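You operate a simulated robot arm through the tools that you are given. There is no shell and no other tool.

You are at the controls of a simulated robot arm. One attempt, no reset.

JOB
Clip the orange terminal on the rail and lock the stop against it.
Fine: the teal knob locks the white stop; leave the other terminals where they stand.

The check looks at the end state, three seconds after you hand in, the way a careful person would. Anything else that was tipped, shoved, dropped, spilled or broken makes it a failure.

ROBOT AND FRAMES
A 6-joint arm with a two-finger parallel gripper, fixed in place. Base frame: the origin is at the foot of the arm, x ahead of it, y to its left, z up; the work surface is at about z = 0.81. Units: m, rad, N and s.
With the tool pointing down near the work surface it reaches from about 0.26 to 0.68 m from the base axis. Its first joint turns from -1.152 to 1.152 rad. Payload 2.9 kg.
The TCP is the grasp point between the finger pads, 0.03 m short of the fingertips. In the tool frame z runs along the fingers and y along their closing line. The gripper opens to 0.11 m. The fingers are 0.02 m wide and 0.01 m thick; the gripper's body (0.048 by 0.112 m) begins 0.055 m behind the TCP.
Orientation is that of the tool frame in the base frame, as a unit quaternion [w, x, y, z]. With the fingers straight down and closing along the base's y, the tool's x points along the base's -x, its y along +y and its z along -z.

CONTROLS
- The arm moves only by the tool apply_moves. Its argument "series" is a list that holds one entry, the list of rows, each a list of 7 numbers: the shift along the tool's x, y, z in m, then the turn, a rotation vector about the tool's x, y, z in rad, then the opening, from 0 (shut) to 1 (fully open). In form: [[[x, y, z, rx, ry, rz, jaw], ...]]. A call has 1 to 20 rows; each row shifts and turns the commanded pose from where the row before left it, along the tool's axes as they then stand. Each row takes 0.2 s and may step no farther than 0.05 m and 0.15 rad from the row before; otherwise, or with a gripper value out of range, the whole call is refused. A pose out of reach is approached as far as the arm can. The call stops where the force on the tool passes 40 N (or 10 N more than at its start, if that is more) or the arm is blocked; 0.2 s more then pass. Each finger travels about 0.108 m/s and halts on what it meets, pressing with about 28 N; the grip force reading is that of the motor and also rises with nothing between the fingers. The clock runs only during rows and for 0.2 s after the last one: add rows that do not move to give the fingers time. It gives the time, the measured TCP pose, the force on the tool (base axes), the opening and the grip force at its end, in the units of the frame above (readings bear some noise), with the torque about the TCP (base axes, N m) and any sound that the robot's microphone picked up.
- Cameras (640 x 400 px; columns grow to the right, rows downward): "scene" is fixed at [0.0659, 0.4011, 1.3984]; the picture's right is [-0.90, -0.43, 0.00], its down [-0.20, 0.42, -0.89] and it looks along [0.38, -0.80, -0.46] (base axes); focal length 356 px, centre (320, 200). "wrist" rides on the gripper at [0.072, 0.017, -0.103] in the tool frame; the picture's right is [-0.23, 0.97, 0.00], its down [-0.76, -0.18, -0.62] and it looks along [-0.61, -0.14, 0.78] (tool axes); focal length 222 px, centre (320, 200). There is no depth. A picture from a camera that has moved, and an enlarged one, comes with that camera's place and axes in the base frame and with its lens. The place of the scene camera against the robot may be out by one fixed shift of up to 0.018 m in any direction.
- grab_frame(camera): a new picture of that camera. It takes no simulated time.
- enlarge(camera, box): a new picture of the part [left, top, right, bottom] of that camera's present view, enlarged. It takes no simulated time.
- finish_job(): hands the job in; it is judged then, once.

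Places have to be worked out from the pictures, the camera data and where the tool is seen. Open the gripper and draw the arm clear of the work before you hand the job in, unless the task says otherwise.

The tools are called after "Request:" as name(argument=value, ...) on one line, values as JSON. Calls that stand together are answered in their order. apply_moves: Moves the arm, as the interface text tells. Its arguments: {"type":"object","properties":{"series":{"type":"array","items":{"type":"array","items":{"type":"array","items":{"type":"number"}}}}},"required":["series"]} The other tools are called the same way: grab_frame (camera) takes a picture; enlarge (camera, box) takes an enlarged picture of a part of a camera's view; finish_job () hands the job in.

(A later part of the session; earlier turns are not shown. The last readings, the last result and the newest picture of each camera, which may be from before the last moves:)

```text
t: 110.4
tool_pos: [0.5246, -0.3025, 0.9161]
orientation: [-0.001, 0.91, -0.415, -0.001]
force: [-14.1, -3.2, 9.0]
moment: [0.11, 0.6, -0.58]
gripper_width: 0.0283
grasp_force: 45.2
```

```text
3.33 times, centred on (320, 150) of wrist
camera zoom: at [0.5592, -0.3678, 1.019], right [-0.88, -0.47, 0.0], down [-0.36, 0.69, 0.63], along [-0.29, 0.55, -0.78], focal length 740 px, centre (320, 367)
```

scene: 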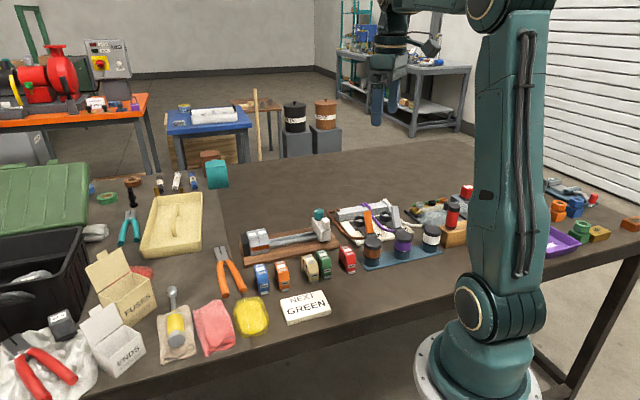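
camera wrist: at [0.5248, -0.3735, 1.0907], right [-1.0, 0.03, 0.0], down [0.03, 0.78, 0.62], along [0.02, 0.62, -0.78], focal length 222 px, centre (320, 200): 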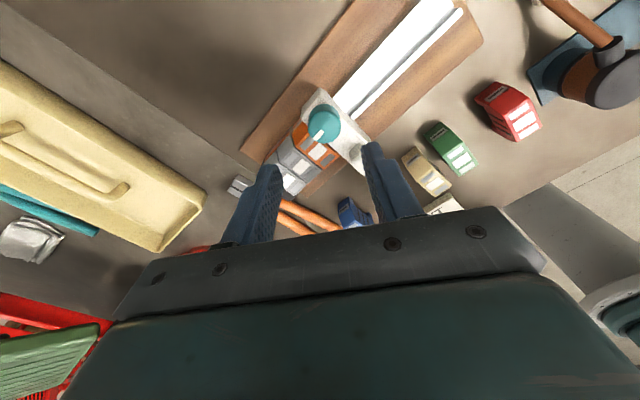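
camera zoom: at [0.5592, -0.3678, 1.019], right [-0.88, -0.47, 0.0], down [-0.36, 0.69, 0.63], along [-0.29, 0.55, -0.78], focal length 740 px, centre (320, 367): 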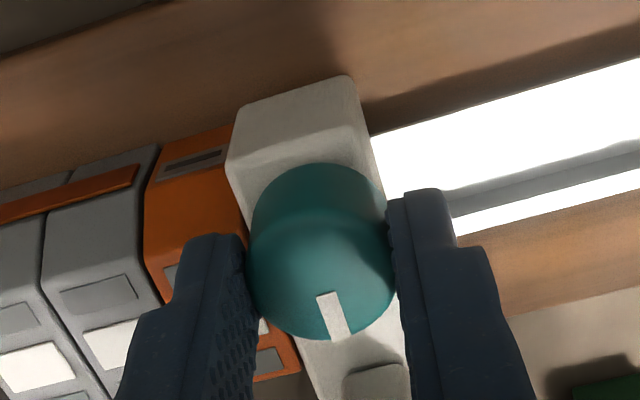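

The knob is at the end stop (0.58 N·m) with the stop pressed against the terminal. I relax the torque slightly and do a short pull test to see whether it holds this time.

Request:
apply_moves(series=[[[0, 0, 0, 0, 0, 0.06, 0.15], [0, 0.001, 0, 0, 0, 0, 0.15], [0, 0.001, 0, 0, 0, 0, 0.15], [0, 0, 0, 0, 0, 0, 0.15]]])

Request:
enlarge(camera="scene", box=[260, 205, 305, 252])

```text
t: 111.4
tool_pos: [0.5235, -0.3019, 0.9166]
orientation: [-0.001, 0.898, -0.441, 0.0]
force: [-10.8, 2.6, 4.2]
moment: [0.28, 0.44, 0.0]
gripper_width: 0.0286
grasp_force: 44.7
```

```text
8.51 times, centred on (282, 228) of scene
camera zoom: at [0.0655, 0.4013, 1.3984], right [-0.9, -0.43, 0.0], down [-0.2, 0.42, -0.89], along [0.38, -0.8, -0.46], focal length 3028 px, centre (639, -43)
```

zoom: 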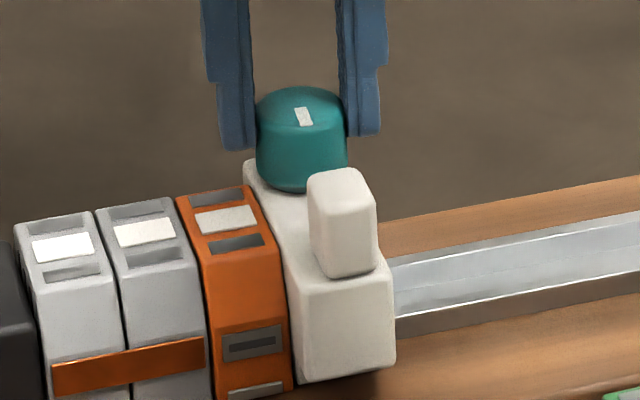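

Request:
apply_moves(series=[[[0, 0.001, 0, 0, 0, 0, 0.15], [0, 0.0005, 0, 0, 0, 0, 0.15], [0, 0, 0, 0, 0, 0, 0.15]]])

Request:
enlarge(camera="scene", box=[260, 205, 305, 252])

```text
t: 112.2
tool_pos: [0.5229, -0.3044, 0.9155]
orientation: [-0.002, 0.897, -0.441, -0.002]
force: [-12.8, 13.8, 6.4]
moment: [0.04, 0.01, -0.02]
gripper_width: 0.0284
grasp_force: 45.0
```

```text
8.51 times, centred on (282, 228) of scene
camera zoom: at [0.0654, 0.4015, 1.3983], right [-0.9, -0.43, 0.0], down [-0.2, 0.42, -0.89], along [0.38, -0.8, -0.46], focal length 3028 px, centre (639, -43)
```

zoom: 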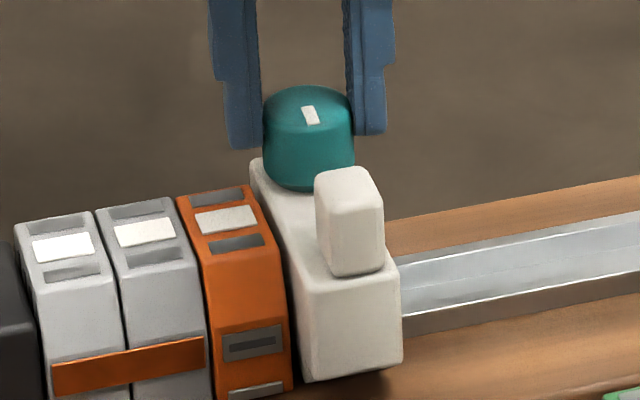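

With the knob backed off 3° the stop again slid about 2 mm with almost no force, so any lock must act only right at the tight end. I'll push it back against the terminal with preload, turn fully to the end stop, and release there without backing off.

Request:
apply_moves(series=[[[0, -0.0012, 0, 0, 0, 0, 0.15], [0, -0.0012, 0, 0, 0, 0, 0.15], [-0.0008, -0.001, 0, 0, 0, 0, 0.15], [-0.0006, 0, 0, 0, 0, 0, 0.15], [0, 0, 0, 0, 0, 0, 0.15]]])

Request:
enlarge(camera="scene", box=[260, 205, 305, 252])

```text
t: 113.4
tool_pos: [0.5248, -0.302, 0.9153]
orientation: [-0.001, 0.897, -0.443, 0.001]
force: [-12.0, -2.9, 0.9]
moment: [0.19, 0.53, 0.01]
gripper_width: 0.0283
grasp_force: 45.0
```

```text
8.51 times, centred on (282, 228) of scene
camera zoom: at [0.0656, 0.401, 1.3984], right [-0.9, -0.43, 0.0], down [-0.2, 0.42, -0.89], along [0.38, -0.8, -0.46], focal length 3028 px, centre (639, -43)
```

zoom: 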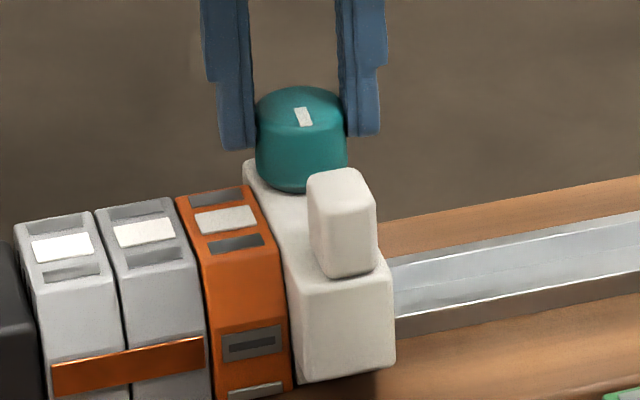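

Seated with about 10 N preload. I turn to the end with full torque.

Request:
apply_moves(series=[[[0, 0, 0, 0, 0, -0.04, 0.15], [0, 0, 0, 0, 0, -0.04, 0.15], [0, 0, 0, 0, 0, -0.04, 0.15], [0, 0, 0, 0, 0, -0.03, 0.15], [0, 0, 0, 0, 0, 0, 0.15]]])

Request:
enlarge(camera="scene", box=[260, 205, 305, 252])

Request:
enlarge(camera="wrist", box=[240, 90, 400, 210])

```text
t: 114.6
tool_pos: [0.5247, -0.3024, 0.9157]
orientation: [-0.001, 0.928, -0.374, 0.0]
force: [-11.7, -6.1, 2.9]
moment: [-0.17, 0.43, -0.39]
gripper_width: 0.0284
grasp_force: 45.2
```

```text
8.51 times, centred on (282, 228) of scene
camera zoom: at [0.0655, 0.401, 1.3985], right [-0.9, -0.43, 0.0], down [-0.2, 0.42, -0.89], along [0.38, -0.8, -0.46], focal length 3028 px, centre (639, -43)
```

zoom: 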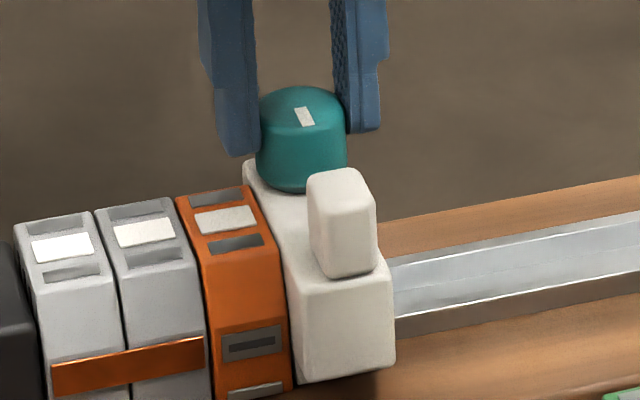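

```text
3.33 times, centred on (320, 150) of wrist
camera zoom: at [0.5643, -0.3638, 1.0193], right [-0.84, -0.55, 0.0], down [-0.43, 0.65, 0.62], along [-0.34, 0.52, -0.78], focal length 740 px, centre (320, 367)
```

zoom: 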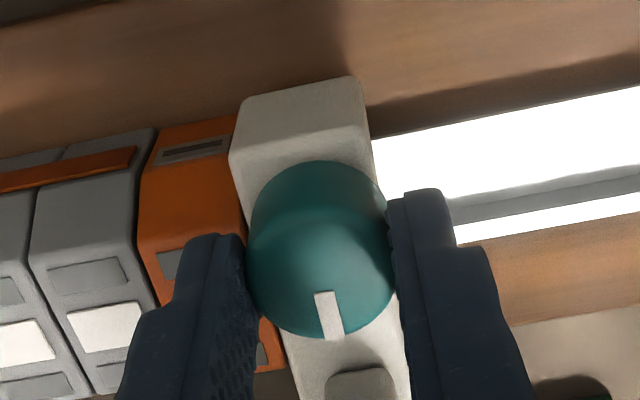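

The knob is at the end stop with the stop pressed on. I open straight away without turning back, and lift.

Request:
apply_moves(series=[[[0, 0, 0, 0, 0, 0, 0.4], [0, 0, 0, 0, 0, 0, 0.45], [0, 0, -0.02, 0, 0, 0, 0.45], [0, 0, -0.04, 0, 0, 0, 0.45], [0, 0, 0, 0, 0, 0, 0.45]]])

Request:
enlarge(camera="scene", box=[260, 205, 305, 252])

Request:
enlarge(camera="wrist", box=[220, 40, 420, 190])

```text
t: 115.8
tool_pos: [0.5235, -0.3007, 0.9768]
orientation: [-0.001, 0.928, -0.373, 0.0]
force: [-0.4, 0.1, 0.3]
moment: [-0.01, 0.0, 0.02]
gripper_width: 0.0493
grasp_force: 0.0
```

```text
8.51 times, centred on (282, 228) of scene
camera zoom: at [0.0659, 0.4011, 1.3984], right [-0.9, -0.43, 0.0], down [-0.2, 0.42, -0.89], along [0.38, -0.8, -0.46], focal length 3028 px, centre (639, -43)
```

zoom: 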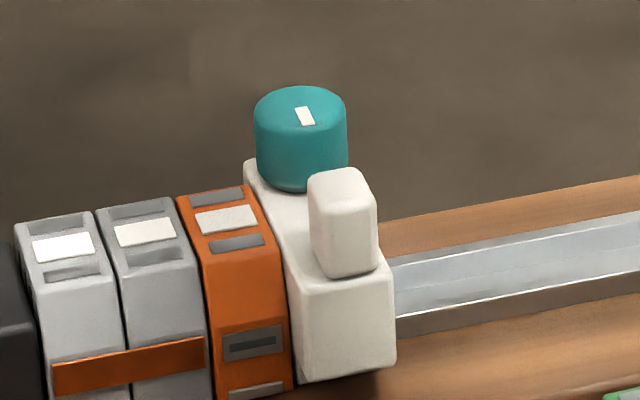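

```text
2.67 times, centred on (320, 115) of wrist
camera zoom: at [0.565, -0.3636, 1.0805], right [-0.84, -0.55, 0.0], down [-0.43, 0.65, 0.62], along [-0.34, 0.52, -0.78], focal length 592 px, centre (320, 427)
```

zoom: 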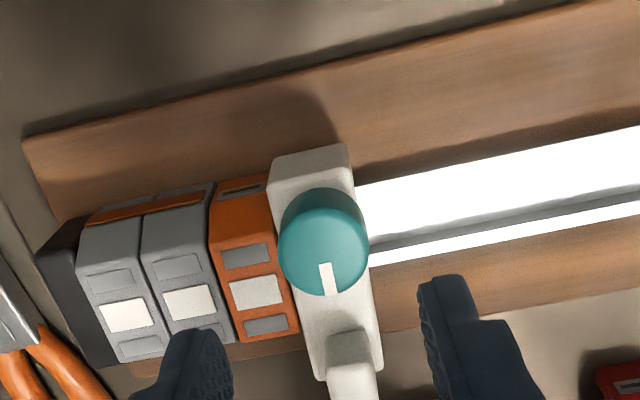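

Everything is seated, with the knob marker across the rail. To verify the lock without touching the knob, I'll press lightly on the nub from the terminal side (above the orange) toward −s. I move there with closed fingers at height.

Request:
apply_moves(series=[[[0, 0, 0, 0, 0, 0.1445, 0.3], [0, 0, 0, 0, 0, 0.1445, 0.2], [0, 0, 0, 0, 0, 0.1445, 0], [0, 0, 0, 0, 0, 0.1445, 0], [0, 0, 0, 0, 0, 0.1445, 0], [0, 0, 0, 0, 0, 0.1445, 0], [0, 0, 0, 0, 0, 0.1445, 0], [0, 0, 0, 0, 0, 0.1445, 0], [0, 0, 0, 0, 0, 0.1445, 0], [0, 0, 0, 0, 0, 0.1445, 0], [0, 0, 0, 0, 0, 0.1445, 0], [-0.01, 0.018, 0, 0, 0, 0, 0], [-0.01, 0.018, 0, 0, 0, 0, 0], [-0.0115, 0.018, 0, 0, 0, 0, 0], [0, 0, 0, 0, 0, 0, 0]]])

Request:
grab_frame(camera="wrist")

Request:
enlarge(camera="scene", box=[250, 185, 320, 250])

```text
t: 119.0
tool_pos: [0.5074, -0.2418, 0.9737]
orientation: [0.001, -0.383, 0.924, 0.0]
force: [-1.0, 0.3, 0.3]
moment: [0.05, 0.01, 0.02]
gripper_width: 0.0003
grasp_force: 28.2
```

```text
taken
camera wrist: at [0.4443, -0.2797, 1.0782], right [-0.53, 0.85, 0.0], down [0.66, 0.41, 0.62], along [0.53, 0.33, -0.78], focal length 222 px, centre (320, 200)
```

wrist: 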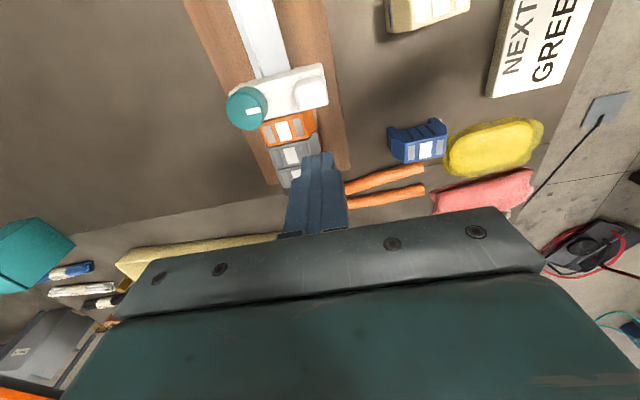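

```text
6.15 times, centred on (285, 218) of scene
camera zoom: at [0.0659, 0.4011, 1.3984], right [-0.9, -0.43, 0.0], down [-0.2, 0.42, -0.89], along [0.38, -0.8, -0.46], focal length 2189 px, centre (535, 92)
```

zoom: 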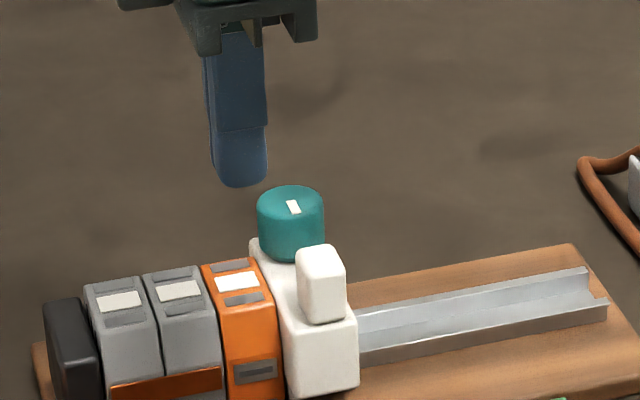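

Request:
apply_moves(series=[[[0, 0, 0.025, 0, 0, 0, 0], [0, 0, 0.02, 0, 0, 0, 0], [0, 0, 0.01, 0, 0, 0, 0], [0, 0, 0, 0, 0, 0, 0]]])

Request:
enlarge(camera="scene", box=[250, 195, 310, 250])

Request:
enlarge(camera="wrist", box=[220, 60, 420, 210])

```text
t: 120.0
tool_pos: [0.5085, -0.2407, 0.9202]
orientation: [0.001, -0.383, 0.924, 0.001]
force: [-0.5, 0.0, 0.9]
moment: [0.02, 0.0, 0.01]
gripper_width: 0.0
grasp_force: 27.9
```

```text
7.27 times, centred on (280, 222) of scene
camera zoom: at [0.0659, 0.4011, 1.3984], right [-0.9, -0.43, 0.0], down [-0.2, 0.42, -0.89], along [0.38, -0.8, -0.46], focal length 2587 px, centre (611, 36)
```

zoom: 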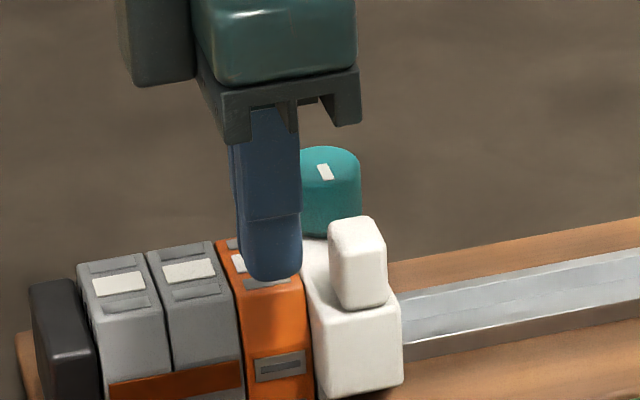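

```text
2.67 times, centred on (320, 135) of wrist
camera zoom: at [0.4446, -0.2801, 1.0233], right [-0.53, 0.85, 0.0], down [0.66, 0.41, 0.62], along [0.53, 0.33, -0.78], focal length 592 px, centre (320, 373)
```

zoom: 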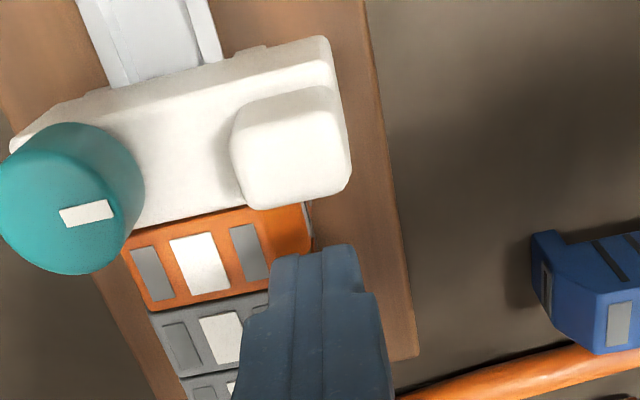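

The fingertip is level with the nub and clear of the orange. I approach toward −s in small steps.

Request:
apply_moves(series=[[[0.003, 0, 0.001, 0, 0, 0, 0], [0.003, 0, 0.001, 0, 0, 0, 0], [0.002, 0, 0, 0, 0, 0, 0], [0, 0, 0, 0, 0, 0, 0]]])

Request:
enlarge(camera="wrist", box=[260, 90, 380, 180])

Request:
enlarge(camera="scene", box=[260, 205, 305, 252])

```text
t: 121.0
tool_pos: [0.5024, -0.2461, 0.9184]
orientation: [0.0, -0.383, 0.924, 0.001]
force: [-0.2, -0.3, -0.6]
moment: [0.02, 0.03, -0.03]
gripper_width: 0.0
grasp_force: 27.5
```

```text
4.44 times, centred on (320, 135) of wrist
camera zoom: at [0.4392, -0.2856, 1.0221], right [-0.53, 0.85, 0.0], down [0.66, 0.41, 0.62], along [0.53, 0.33, -0.78], focal length 987 px, centre (320, 489)
```

zoom: 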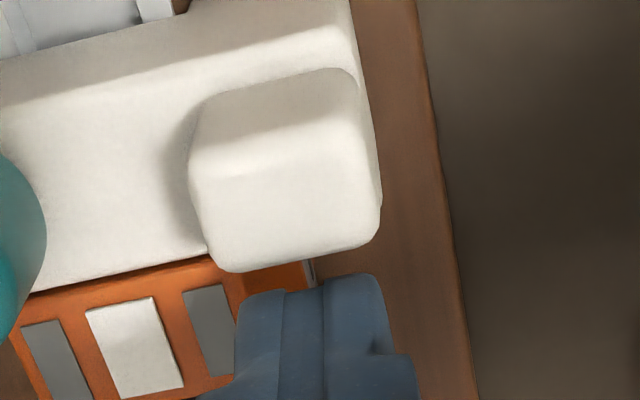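

```text
8.51 times, centred on (282, 228) of scene
camera zoom: at [0.0659, 0.4011, 1.3984], right [-0.9, -0.43, 0.0], down [-0.2, 0.42, -0.89], along [0.38, -0.8, -0.46], focal length 3028 px, centre (639, -43)
```

zoom: 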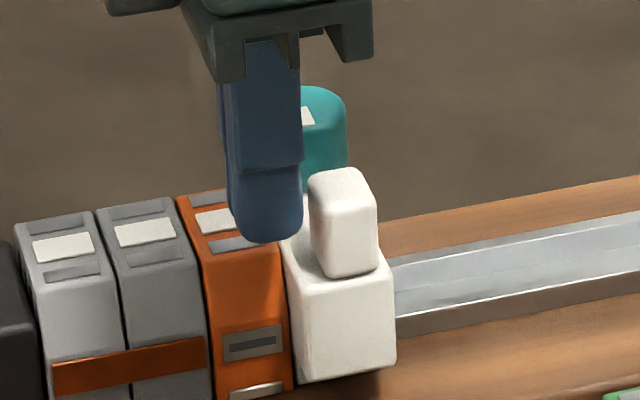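

Request:
apply_moves(series=[[[0.001, 0, 0, 0, 0, 0, 0], [0.001, 0, 0, 0, 0, 0, 0], [0, 0, 0, 0, 0, 0, 0]]])

Request:
apply_moves(series=[[[0.0006, 0, 0, 0, 0, 0, 0], [0.0006, 0, 0, 0, 0, 0, 0], [0, 0, 0, 0, 0, 0, 0]]])

Request:
enlarge(camera="scene", box=[260, 205, 305, 252])

```text
t: 121.8
tool_pos: [0.5012, -0.2473, 0.9184]
orientation: [0.0, -0.384, 0.923, 0.001]
force: [0.2, -1.1, 0.7]
moment: [0.01, 0.04, -0.01]
gripper_width: 0.0
grasp_force: 28.1
```

```text
t: 122.6
tool_pos: [0.5009, -0.2483, 0.9193]
orientation: [0.001, -0.384, 0.923, 0.0]
force: [-0.4, -0.8, 0.0]
moment: [-0.01, -0.01, 0.0]
gripper_width: 0.0
grasp_force: 28.0
```

```text
8.51 times, centred on (282, 228) of scene
camera zoom: at [0.0659, 0.4011, 1.3984], right [-0.9, -0.43, 0.0], down [-0.2, 0.42, -0.89], along [0.38, -0.8, -0.46], focal length 3028 px, centre (639, -43)
```

zoom: 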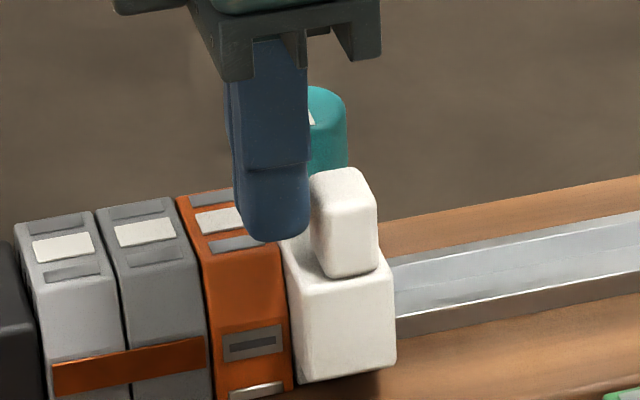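

Request:
apply_moves(series=[[[0.0006, 0, 0, 0, 0, 0, 0], [0.0006, 0, 0, 0, 0, 0, 0], [0, 0, 0, 0, 0, 0, 0]]])

Request:
apply_moves(series=[[[0.0006, 0, 0, 0, 0, 0, 0], [0.0006, 0, 0, 0, 0, 0, 0], [0, 0, 0, 0, 0, 0, 0]]])

Request:
enlarge(camera="scene", box=[260, 205, 305, 252])

```text
t: 123.4
tool_pos: [0.5008, -0.25, 0.9193]
orientation: [0.0, -0.384, 0.923, 0.001]
force: [1.1, -0.7, -0.4]
moment: [0.02, -0.03, -0.02]
gripper_width: 0.0
grasp_force: 28.4
```

```text
t: 124.2
tool_pos: [0.4995, -0.251, 0.9174]
orientation: [0.001, -0.384, 0.923, 0.001]
force: [0.8, 0.2, -0.2]
moment: [0.02, 0.04, 0.0]
gripper_width: 0.0
grasp_force: 28.8
```

```text
8.51 times, centred on (282, 228) of scene
camera zoom: at [0.0659, 0.4011, 1.3984], right [-0.9, -0.43, 0.0], down [-0.2, 0.42, -0.89], along [0.38, -0.8, -0.46], focal length 3028 px, centre (639, -43)
```

zoom: 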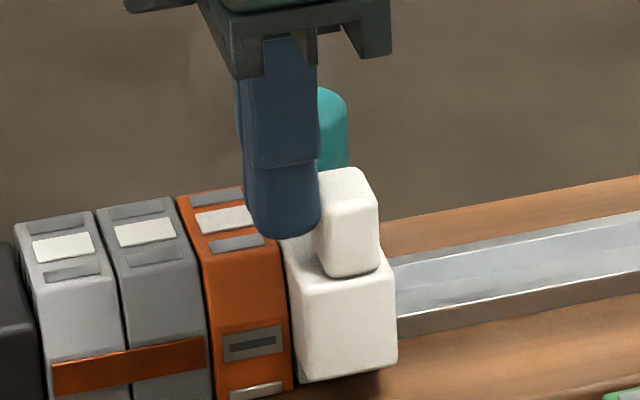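

Request:
apply_moves(series=[[[0.0006, 0, 0, 0, 0, 0, 0], [0.0006, 0, 0, 0, 0, 0, 0], [0, 0, 0, 0, 0, 0, 0]]])

Request:
enlarge(camera="scene", box=[260, 205, 305, 252])

```text
t: 125.0
tool_pos: [0.4985, -0.2513, 0.918]
orientation: [0.001, -0.383, 0.924, 0.001]
force: [0.5, 0.4, -0.3]
moment: [0.01, 0.02, 0.01]
gripper_width: 0.0
grasp_force: 28.2
```

```text
8.51 times, centred on (282, 228) of scene
camera zoom: at [0.0659, 0.4011, 1.3984], right [-0.9, -0.43, 0.0], down [-0.2, 0.42, -0.89], along [0.38, -0.8, -0.46], focal length 3028 px, centre (639, -43)
```

zoom: 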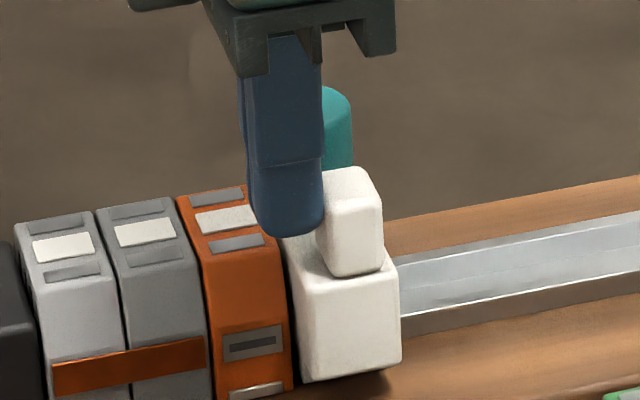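

The nub test moved the stop about 1.4 mm with under 1 N, so the knob's end position gives no obvious static hold. For one clear comparison, I'll push the stop back about 25 mm, then repeat exactly the push I did at the knob's original angle and compare the forces.

Request:
apply_moves(series=[[[0.004, 0, 0, 0, 0, 0, 0], [0.005, 0, 0, 0, 0, 0, 0], [0.005, 0, 0, 0, 0, 0, 0], [0.005, 0, 0, 0, 0, 0, 0], [0.005, 0, 0, 0, 0, 0, 0], [0, 0, 0, 0, 0, 0, 0]]])

Request:
enlarge(camera="scene", box=[250, 190, 330, 255])

```text
t: 126.4
tool_pos: [0.482, -0.2677, 0.9183]
orientation: [0.001, -0.383, 0.924, 0.001]
force: [0.4, -0.1, -0.4]
moment: [0.0, 0.01, 0.04]
gripper_width: 0.0
grasp_force: 27.8
```

```text
6.15 times, centred on (290, 222) of scene
camera zoom: at [0.0659, 0.4011, 1.3984], right [-0.9, -0.43, 0.0], down [-0.2, 0.42, -0.89], along [0.38, -0.8, -0.46], focal length 2189 px, centre (505, 62)
```

zoom: 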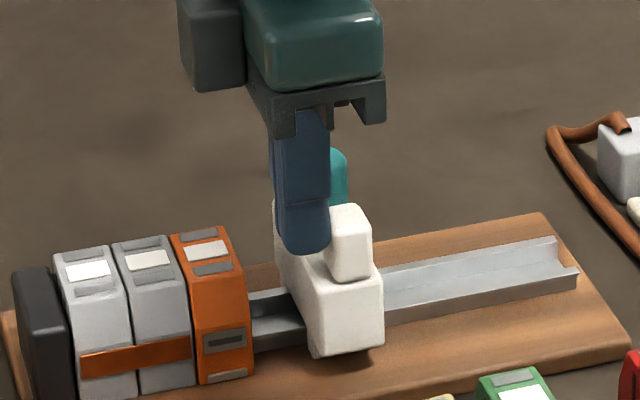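

The stop moved back with almost no resistance, noticeably less than the 3–8 N I felt when pushing at the knob's original angle. I go behind it and repeat the identical push for a fair comparison.

Request:
apply_moves(series=[[[-0.004, 0, 0, 0, 0, 0, 0], [0, 0, -0.03, 0, 0, 0, 0], [0, 0, -0.03, 0, 0, 0, 0], [0.022, -0.0077, 0, 0, 0, 0, 0], [0.022, -0.0077, 0, 0, 0, 0, 0], [0.0215, -0.0077, 0, 0, 0, 0, 0], [0, 0, 0.04, 0, 0, 0, 0], [0, 0, 0.04, 0, 0, 0, 0], [0, 0, 0.021, 0, 0, 0, 0], [0, 0, 0, 0, 0, 0, 0]]])

Request:
enlarge(camera="scene", box=[250, 190, 330, 255])

```text
t: 128.6
tool_pos: [0.4571, -0.3299, 0.8791]
orientation: [0.001, -0.383, 0.924, 0.001]
force: [-0.6, -0.4, 0.7]
moment: [0.02, -0.01, 0.03]
gripper_width: 0.0
grasp_force: 28.1
```

```text
6.15 times, centred on (290, 222) of scene
camera zoom: at [0.0659, 0.4011, 1.3984], right [-0.9, -0.43, 0.0], down [-0.2, 0.42, -0.89], along [0.38, -0.8, -0.46], focal length 2189 px, centre (505, 62)
```

zoom: 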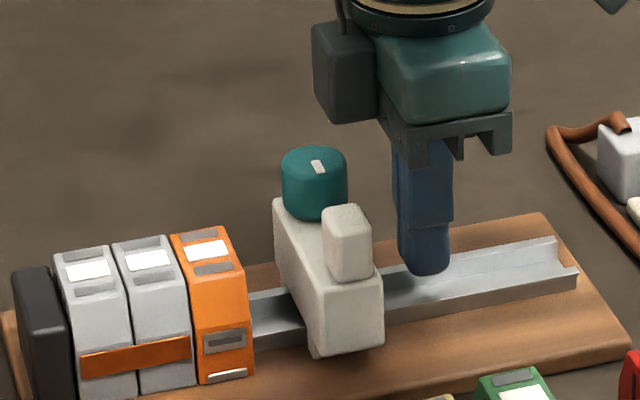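

Request:
apply_moves(series=[[[-0.006, 0, 0, 0, 0, 0, 0], [-0.006, 0, 0, 0, 0, 0, 0], [-0.005, 0, 0, 0, 0, 0, 0], [-0.009, 0, 0, 0, 0, 0, 0], [-0.009, 0, 0, 0, 0, 0, 0], [0, 0, 0, 0, 0, 0, 0]]])

Request:
enlarge(camera="scene", box=[250, 190, 330, 255])

```text
t: 130.0
tool_pos: [0.4795, -0.3035, 0.8781]
orientation: [0.001, -0.384, 0.923, 0.0]
force: [0.2, -0.3, 1.3]
moment: [0.02, 0.02, -0.03]
gripper_width: 0.0
grasp_force: 27.6
```

```text
6.15 times, centred on (290, 222) of scene
camera zoom: at [0.0659, 0.4011, 1.3984], right [-0.9, -0.43, 0.0], down [-0.2, 0.42, -0.89], along [0.38, -0.8, -0.46], focal length 2189 px, centre (505, 62)
```

zoom: 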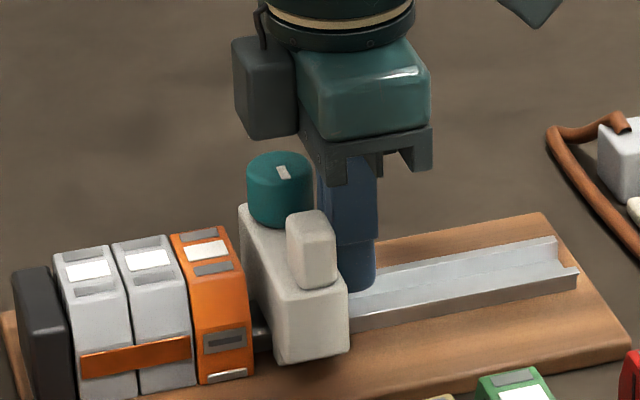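

Request:
apply_moves(series=[[[-0.002, 0, 0, 0, 0, 0, 0], [-0.002, 0, 0, 0, 0, 0, 0], [0, 0, 0, 0, 0, 0, 0]]])

Request:
enlarge(camera="scene", box=[260, 205, 305, 252])

Request:
enlarge(camera="wrist", box=[240, 100, 400, 220])

```text
t: 130.8
tool_pos: [0.4813, -0.3011, 0.8775]
orientation: [0.0, -0.383, 0.924, 0.001]
force: [-0.3, -0.2, -0.3]
moment: [0.03, 0.0, -0.03]
gripper_width: 0.0
grasp_force: 27.6
```

```text
8.51 times, centred on (282, 228) of scene
camera zoom: at [0.0659, 0.4011, 1.3984], right [-0.9, -0.43, 0.0], down [-0.2, 0.42, -0.89], along [0.38, -0.8, -0.46], focal length 3028 px, centre (639, -43)
```

zoom: 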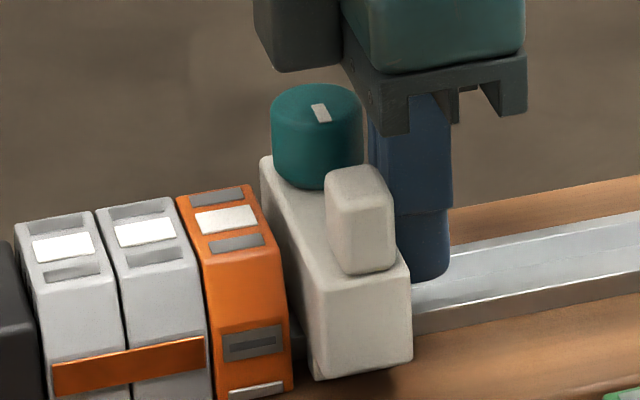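

```text
3.33 times, centred on (320, 160) of wrist
camera zoom: at [0.419, -0.3396, 0.9807], right [-0.53, 0.85, 0.0], down [0.66, 0.41, 0.62], along [0.53, 0.33, -0.78], focal length 740 px, centre (320, 333)
```

zoom: 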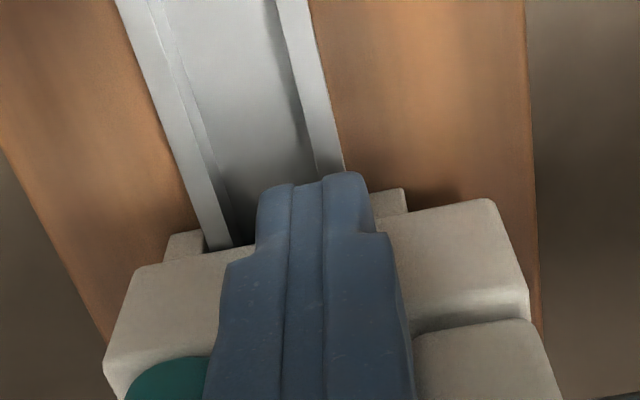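

At this knob angle the resistance is only about 0.3 N. To separate knob effect from position effect, I'll push the stop back further into the region where I first felt about 7.6 N and repeat that push there. First I go over to the nub's terminal side.

Request:
apply_moves(series=[[[0.004, 0, 0, 0, 0, 0, 0], [0, 0, -0.04, 0, 0, 0, 0], [0, 0, -0.045, 0, 0, 0, 0], [-0.018, 0.008, 0, 0, 0, 0, 0], [-0.018, 0.008, 0, 0, 0, 0, 0], [-0.0186, 0.0072, 0, 0, 0, 0, 0], [0, 0, 0.025, 0, 0, 0, 0], [0, 0, 0.02, 0, 0, 0, 0], [0, 0, 0, 0, 0, 0, 0]]])

Request:
enlarge(camera="scene", box=[250, 190, 330, 255])

```text
t: 132.8
tool_pos: [0.5023, -0.2491, 0.9169]
orientation: [0.0, -0.383, 0.924, 0.001]
force: [-0.4, -0.4, -0.7]
moment: [-0.01, 0.0, -0.04]
gripper_width: 0.0
grasp_force: 27.8
```

```text
6.15 times, centred on (290, 222) of scene
camera zoom: at [0.0659, 0.4011, 1.3984], right [-0.9, -0.43, 0.0], down [-0.2, 0.42, -0.89], along [0.38, -0.8, -0.46], focal length 2189 px, centre (505, 62)
```

zoom: 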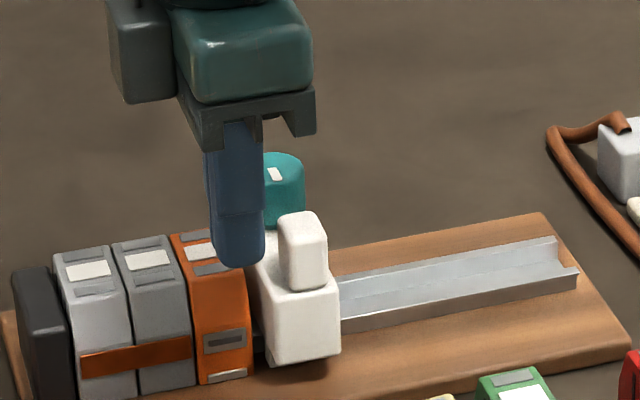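

Request:
apply_moves(series=[[[0.004, 0, 0, 0, 0, 0, 0], [0.005, 0, 0, 0, 0, 0, 0], [0.008, 0, 0, 0, 0, 0, 0], [0.008, 0, 0, 0, 0, 0, 0], [0.008, 0, 0, 0, 0, 0, 0], [0.008, 0, 0, 0, 0, 0, 0], [0.008, 0, 0, 0, 0, 0, 0], [0.008, 0, 0, 0, 0, 0, 0], [0.008, 0, 0, 0, 0, 0, 0], [0, 0, 0, 0, 0, 0, 0]]])

Request:
enlarge(camera="scene", box=[250, 190, 340, 255])

```text
t: 135.0
tool_pos: [0.4542, -0.2942, 0.9165]
orientation: [0.0, -0.383, 0.924, 0.0]
force: [-0.9, -0.2, 0.3]
moment: [0.03, -0.01, -0.02]
gripper_width: 0.0003
grasp_force: 28.2
```

```text
6.15 times, centred on (295, 222) of scene
camera zoom: at [0.0659, 0.4011, 1.3984], right [-0.9, -0.43, 0.0], down [-0.2, 0.42, -0.89], along [0.38, -0.8, -0.46], focal length 2189 px, centre (474, 62)
```

zoom: 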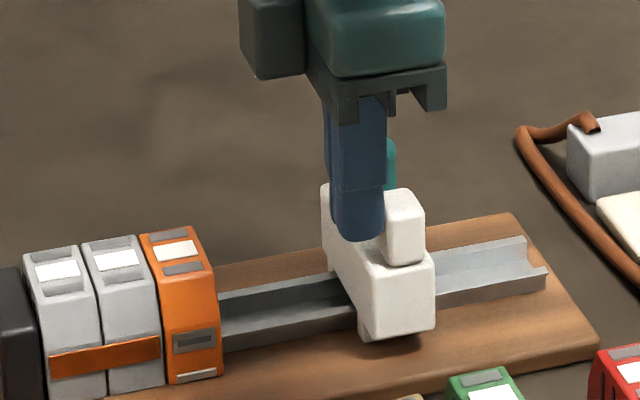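

Request:
apply_moves(series=[[[-0.004, 0, 0, 0, 0, 0, 0], [0, 0, -0.03, 0, 0, 0, 0], [0, 0, -0.03, 0, 0, 0, 0], [0.019, -0.008, 0, 0, 0, 0, 0], [0.019, -0.008, 0, 0, 0, 0, 0], [0.0186, -0.0078, 0, 0, 0, 0, 0], [0, 0, 0.04, 0, 0, 0, 0], [0, 0, 0.04, 0, 0, 0, 0], [0, 0, 0.018, 0, 0, 0, 0], [0, 0, 0, 0, 0, 0, 0]]])

Request:
apply_moves(series=[[[-0.006, 0, 0, 0, 0, 0, 0], [-0.006, 0, 0, 0, 0, 0, 0], [-0.005, 0, 0, 0, 0, 0, 0], [-0.009, 0, 0, 0, 0, 0, 0], [-0.009, 0, 0, 0, 0, 0, 0], [-0.009, 0, 0, 0, 0, 0, 0], [0, 0, 0, 0, 0, 0, 0]]])

Request:
enlarge(camera="scene", box=[250, 190, 330, 255])

```text
t: 137.2
tool_pos: [0.4351, -0.3484, 0.8811]
orientation: [0.0, -0.385, 0.923, 0.0]
force: [0.0, 0.3, 0.3]
moment: [-0.03, 0.01, 0.01]
gripper_width: 0.0
grasp_force: 28.3
```

```text
t: 138.8
tool_pos: [0.4657, -0.3173, 0.8796]
orientation: [0.0, -0.384, 0.924, 0.0]
force: [-0.2, 0.5, 0.1]
moment: [-0.02, 0.01, 0.0]
gripper_width: 0.0002
grasp_force: 28.1
```

```text
6.15 times, centred on (290, 222) of scene
camera zoom: at [0.0659, 0.4011, 1.3984], right [-0.9, -0.43, 0.0], down [-0.2, 0.42, -0.89], along [0.38, -0.8, -0.46], focal length 2189 px, centre (505, 62)
```

zoom: 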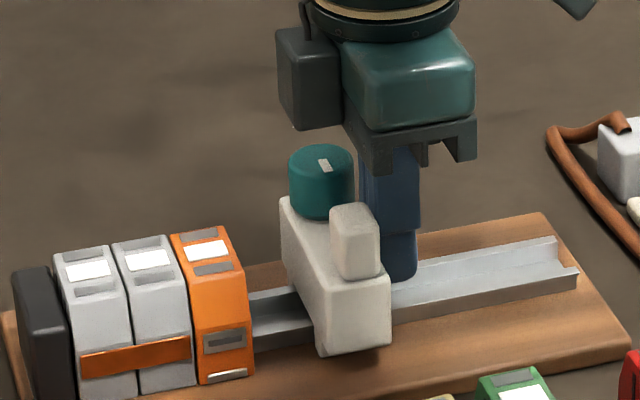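

Decisive comparison: the same push at the same place needs about 0 N now, against about 7.6 N with the knob at its original angle. So counter-clockwise *loosens* the stop and clockwise is the clamping direction. I'll re-seat the stop now while it slides freely, then tighten clockwise.

Request:
apply_moves(series=[[[-0.008, 0, 0, 0, 0, 0, 0], [-0.008, 0, 0, 0, 0, 0, 0], [-0.006, 0, 0, 0, 0, 0, 0], [-0.003, 0, 0, 0, 0, 0, 0], [0, 0, 0, 0, 0, 0, 0]]])

Request:
apply_moves(series=[[[-0.001, 0, 0, 0, 0, 0, 0], [-0.001, 0, 0, 0, 0, 0, 0], [0, 0, 0, 0, 0, 0, 0]]])

Request:
enlarge(camera="scene", box=[260, 205, 305, 252])

```text
t: 140.0
tool_pos: [0.4839, -0.2992, 0.8796]
orientation: [0.0, -0.384, 0.923, 0.001]
force: [0.5, 0.0, -0.2]
moment: [0.02, 0.0, -0.02]
gripper_width: 0.0
grasp_force: 28.7
```

```text
t: 140.8
tool_pos: [0.4855, -0.2988, 0.8803]
orientation: [0.0, -0.384, 0.923, 0.001]
force: [0.4, -0.2, -0.9]
moment: [0.03, 0.01, -0.01]
gripper_width: 0.0
grasp_force: 27.8
```

```text
8.51 times, centred on (282, 228) of scene
camera zoom: at [0.0659, 0.4011, 1.3984], right [-0.9, -0.43, 0.0], down [-0.2, 0.42, -0.89], along [0.38, -0.8, -0.46], focal length 3028 px, centre (639, -43)
```

zoom: 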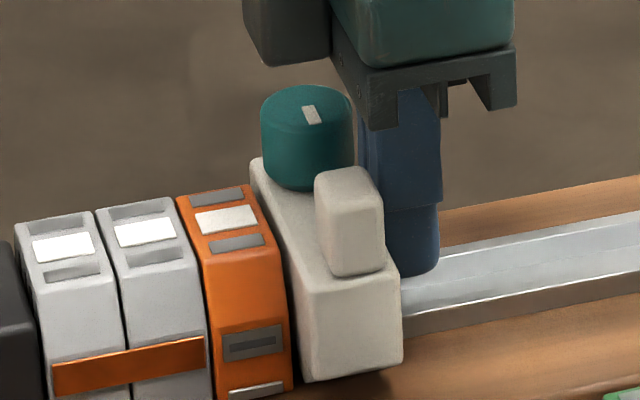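

Request:
apply_moves(series=[[[-0.0007, 0, 0, 0, 0, 0, 0], [-0.0007, 0, 0, 0, 0, 0, 0], [-0.0006, 0, 0, 0, 0, 0, 0], [0, 0, 0, 0, 0, 0, 0]]])

Request:
apply_moves(series=[[[-0.0005, 0, 0, 0, 0, 0, 0], [-0.0005, 0, 0, 0, 0, 0, 0], [0, 0, 0, 0, 0, 0, 0]]])

Request:
enlarge(camera="scene", box=[260, 205, 305, 252])

```text
t: 141.8
tool_pos: [0.4867, -0.2959, 0.8796]
orientation: [0.001, -0.384, 0.923, 0.001]
force: [-1.7, -0.4, 0.8]
moment: [-0.01, 0.08, 0.04]
gripper_width: 0.0001
grasp_force: 28.3
```

```text
t: 142.6
tool_pos: [0.4868, -0.297, 0.8797]
orientation: [0.0, -0.382, 0.924, 0.001]
force: [-5.6, -9.7, -3.7]
moment: [-0.28, 0.12, -0.02]
gripper_width: 0.0
grasp_force: 27.5
```

```text
8.51 times, centred on (282, 228) of scene
camera zoom: at [0.0658, 0.4009, 1.3985], right [-0.9, -0.43, 0.0], down [-0.2, 0.42, -0.89], along [0.38, -0.8, -0.46], focal length 3028 px, centre (639, -43)
```

zoom: 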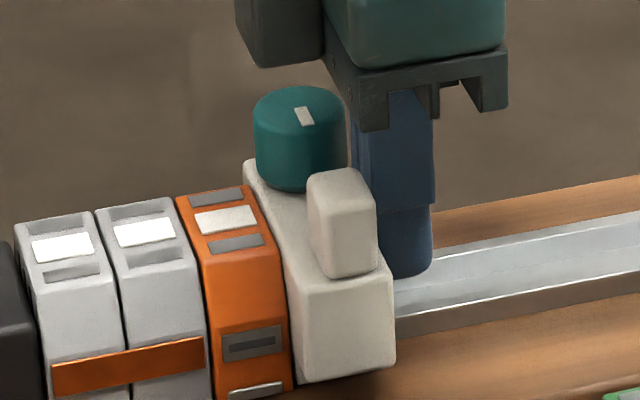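

The stop is seated again at about 11 N. I retreat and return over the knob for the clockwise tightening.

Request:
apply_moves(series=[[[0.005, 0, 0, 0, 0, 0, 0], [0.007, 0, 0, 0, 0, 0, 0], [0, 0, -0.03, 0, 0, 0, 0], [0, 0, -0.04, 0, 0, 0, 0.3], [-0.018, -0.015, 0, 0, 0, 0, 0.45], [-0.016, -0.015, 0, 0, 0, 0, 0.45], [0, 0, 0.02, 0, 0, 0, 0.45], [0, 0, 0, 0, 0, 0, 0.45]]])

Request:
enlarge(camera="wrist", box=[240, 80, 400, 200])

Request:
enlarge(camera="scene", box=[260, 205, 305, 252])

```text
t: 144.4
tool_pos: [0.5245, -0.3015, 0.9292]
orientation: [0.0, -0.383, 0.924, 0.001]
force: [0.1, 0.3, -1.1]
moment: [0.0, 0.01, 0.03]
gripper_width: 0.0496
grasp_force: 0.1
```

```text
3.33 times, centred on (320, 140) of wrist
camera zoom: at [0.4614, -0.3412, 1.0317], right [-0.53, 0.85, 0.0], down [0.66, 0.41, 0.62], along [0.53, 0.33, -0.78], focal length 740 px, centre (320, 400)
```

zoom: 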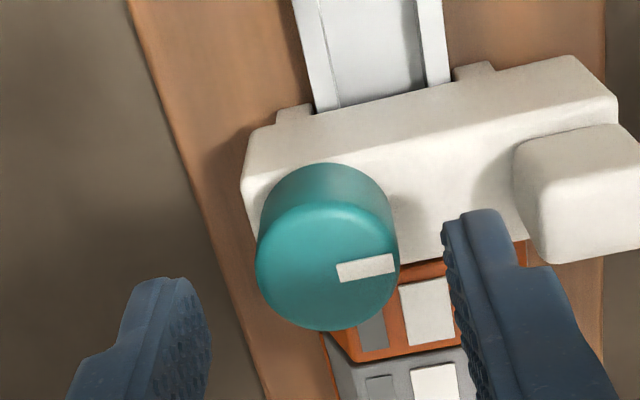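

```text
8.51 times, centred on (282, 228) of scene
camera zoom: at [0.0659, 0.4011, 1.3984], right [-0.9, -0.43, 0.0], down [-0.2, 0.42, -0.89], along [0.38, -0.8, -0.46], focal length 3028 px, centre (639, -43)
```

zoom: 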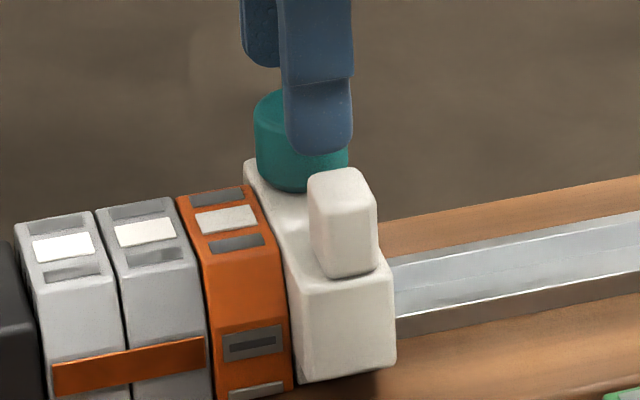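

The knob axis is at tool (+1.9, +2.0) mm. I correct, lower to TCP z≈0.914 and grip.

Request:
apply_moves(series=[[[0.0019, 0.002, 0, 0, 0, 0, 0.45], [0, 0, 0.008, 0, 0, 0, 0.45], [0, 0, 0.007, 0, 0, 0, 0.45], [0, 0, 0, 0, 0, 0, 0.36], [0, 0, 0, 0, 0, 0, 0.15], [0, 0, 0, 0, 0, 0, 0.1], [0, 0, 0, 0, 0, 0, 0.1]]])

Request:
enlarge(camera="scene", box=[260, 205, 305, 252])

```text
t: 146.0
tool_pos: [0.5231, -0.3027, 0.9147]
orientation: [0.002, -0.383, 0.924, -0.001]
force: [9.3, -9.2, -4.9]
moment: [-0.3, -0.27, -0.04]
gripper_width: 0.0284
grasp_force: 44.7
```

```text
8.51 times, centred on (282, 228) of scene
camera zoom: at [0.0662, 0.4009, 1.3985], right [-0.9, -0.43, 0.0], down [-0.2, 0.42, -0.89], along [0.38, -0.8, -0.46], focal length 3028 px, centre (639, -43)
```

zoom: 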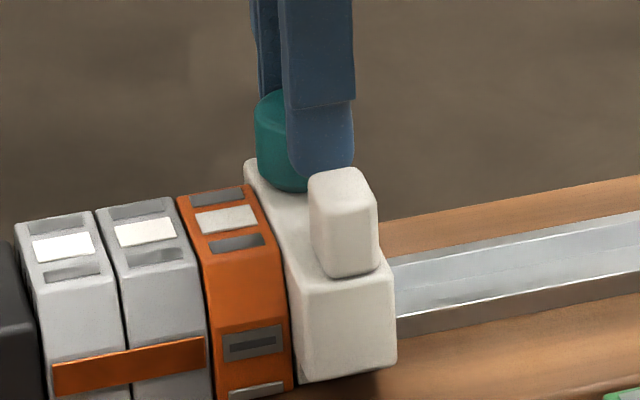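

I relieve the cross-rail force by shifting 1.1 mm, add slight preload, and begin turning clockwise.

Request:
apply_moves(series=[[[0, -0.0011, 0.0003, 0, 0, 0, 0.1], [-0.0004, 0, 0, 0, 0, 0, 0.1], [0, 0, 0, 0, 0, 0.1, 0.1], [0, 0, 0, 0, 0, 0.1, 0.1], [0, 0, 0, 0, 0, 0.1, 0.1], [0, 0, 0, 0, 0, 0.1, 0.1], [0, 0, 0, 0, 0, 0, 0.1]]])

```text
t: 147.6
tool_pos: [0.521, -0.301, 0.9141]
orientation: [-0.001, -0.191, 0.982, 0.001]
force: [-6.7, -1.8, 9.3]
moment: [-0.02, 0.26, -0.02]
gripper_width: 0.0283
grasp_force: 45.3
```

Request:
apply_moves(series=[[[0, 0, -0.0006, 0, 0, 0, 0.1], [0, 0, 0, 0, 0, 0.1, 0.1], [0, 0, 0, 0, 0, 0.1, 0.1], [0, 0, 0, 0, 0, 0.1, 0.1], [0, 0, 0, 0, 0, 0.1, 0.1], [0, 0, 0, 0, 0, 0, 0.1]]])

Request:
enlarge(camera="scene", box=[260, 205, 305, 252])

```text
t: 149.0
tool_pos: [0.5213, -0.3012, 0.9143]
orientation: [-0.001, 0.007, 1.0, 0.003]
force: [-9.1, 5.2, -0.5]
moment: [0.13, 0.26, 0.0]
gripper_width: 0.0285
grasp_force: 45.0
```

```text
8.51 times, centred on (282, 228) of scene
camera zoom: at [0.0657, 0.4013, 1.3984], right [-0.9, -0.43, 0.0], down [-0.2, 0.42, -0.89], along [0.38, -0.8, -0.46], focal length 3028 px, centre (639, -43)
```

zoom: 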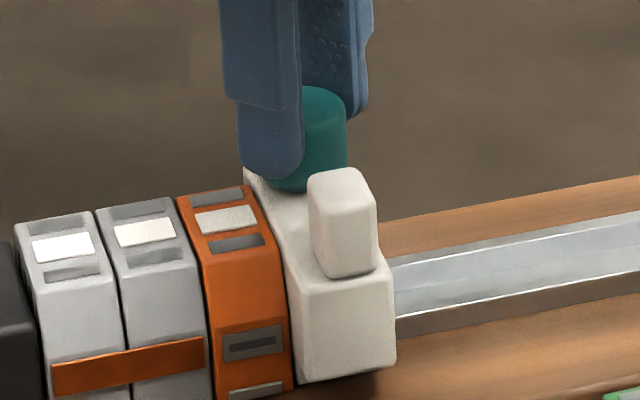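

Request:
apply_moves(series=[[[0.0003, 0.0009, 0, 0, 0, 0, 0.1], [0, 0, 0, 0, 0, 0.1, 0.1], [0, 0, 0, 0, 0, 0.1, 0.1], [0, 0, 0, 0, 0, 0.1, 0.1], [0, 0, 0, 0, 0, 0.1, 0.1], [0, 0, 0, 0, 0, 0, 0.1]]])

Request:
enlarge(camera="scene", box=[260, 205, 305, 252])

```text
t: 150.4
tool_pos: [0.5222, -0.3007, 0.9141]
orientation: [0.0, 0.205, 0.979, 0.001]
force: [-3.6, 2.3, -8.6]
moment: [0.05, 0.08, -0.02]
gripper_width: 0.0284
grasp_force: 45.1
```

```text
8.51 times, centred on (282, 228) of scene
camera zoom: at [0.066, 0.4011, 1.3984], right [-0.9, -0.43, 0.0], down [-0.2, 0.42, -0.89], along [0.38, -0.8, -0.46], focal length 3028 px, centre (639, -43)
```

zoom: 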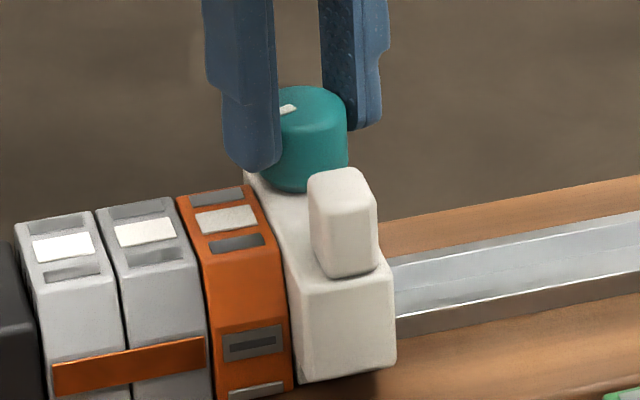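

Still seated, knob at about 18° from its original mark. I add preload toward the terminal and continue clockwise into the resistance.

Request:
apply_moves(series=[[[-0.0004, 0.001, 0.0005, 0, 0, 0, 0.1], [0, 0, 0, 0, 0, 0.08, 0.1], [0, 0, 0, 0, 0, 0.08, 0.1], [0, 0, 0, 0, 0, 0.08, 0.1], [0, 0, 0, 0, 0, 0, 0.1]]])

Request:
enlarge(camera="wrist", box=[240, 90, 400, 210])

```text
t: 151.6
tool_pos: [0.5224, -0.2993, 0.9152]
orientation: [-0.002, 0.321, 0.947, 0.002]
force: [-13.7, 1.6, -4.2]
moment: [0.07, 0.42, -0.02]
gripper_width: 0.0284
grasp_force: 44.6
```

```text
3.33 times, centred on (320, 150) of wrist
camera zoom: at [0.475, -0.2425, 1.0185], right [0.77, 0.63, 0.0], down [0.5, -0.61, 0.62], along [0.39, -0.48, -0.78], focal length 740 px, centre (320, 367)
```

zoom: 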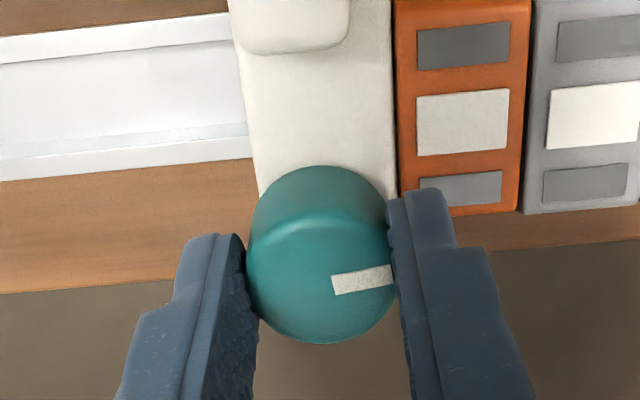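

Request:
apply_moves(series=[[[0, 0, 0, 0, 0, 0.06, 0.1], [0, 0, 0, 0, 0, 0.06, 0.1], [0, 0, 0, 0, 0, 0.06, 0.1], [0, 0, 0, 0, 0, 0, 0.1]]])

Request:
enlarge(camera="wrist", box=[240, 90, 400, 210])

Request:
enlarge(camera="scene", box=[260, 205, 305, 252])

```text
t: 152.6
tool_pos: [0.523, -0.3006, 0.9149]
orientation: [0.0, 0.405, 0.914, 0.002]
force: [-10.8, 1.1, -9.7]
moment: [0.03, 0.33, 0.26]
gripper_width: 0.0284
grasp_force: 45.1
```

```text
3.33 times, centred on (320, 150) of wrist
camera zoom: at [0.4864, -0.2352, 1.0185], right [0.87, 0.49, 0.0], down [0.38, -0.69, 0.62], along [0.3, -0.54, -0.78], focal length 740 px, centre (320, 367)
```

zoom: 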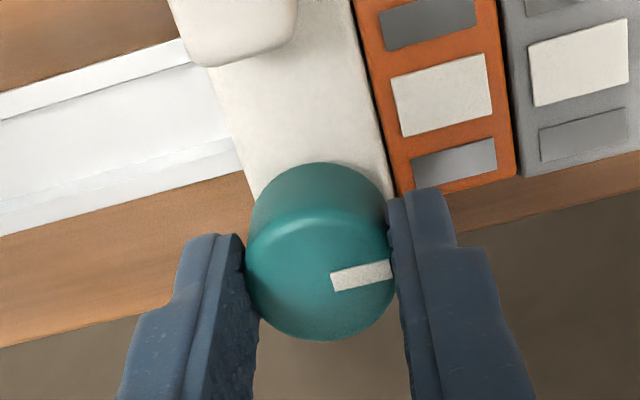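

```text
8.51 times, centred on (282, 228) of scene
camera zoom: at [0.0658, 0.4011, 1.3984], right [-0.9, -0.43, 0.0], down [-0.2, 0.42, -0.89], along [0.38, -0.8, -0.46], focal length 3028 px, centre (639, -43)
```

zoom: 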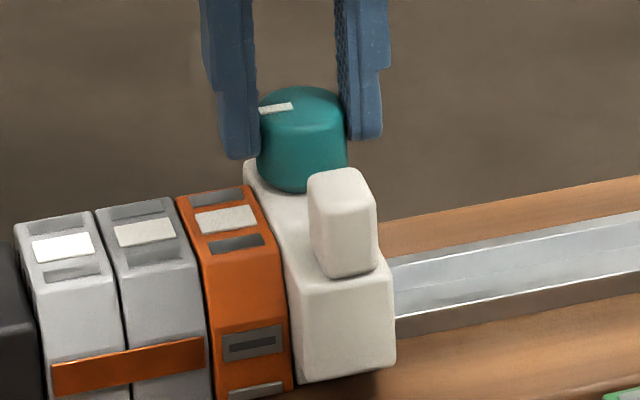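

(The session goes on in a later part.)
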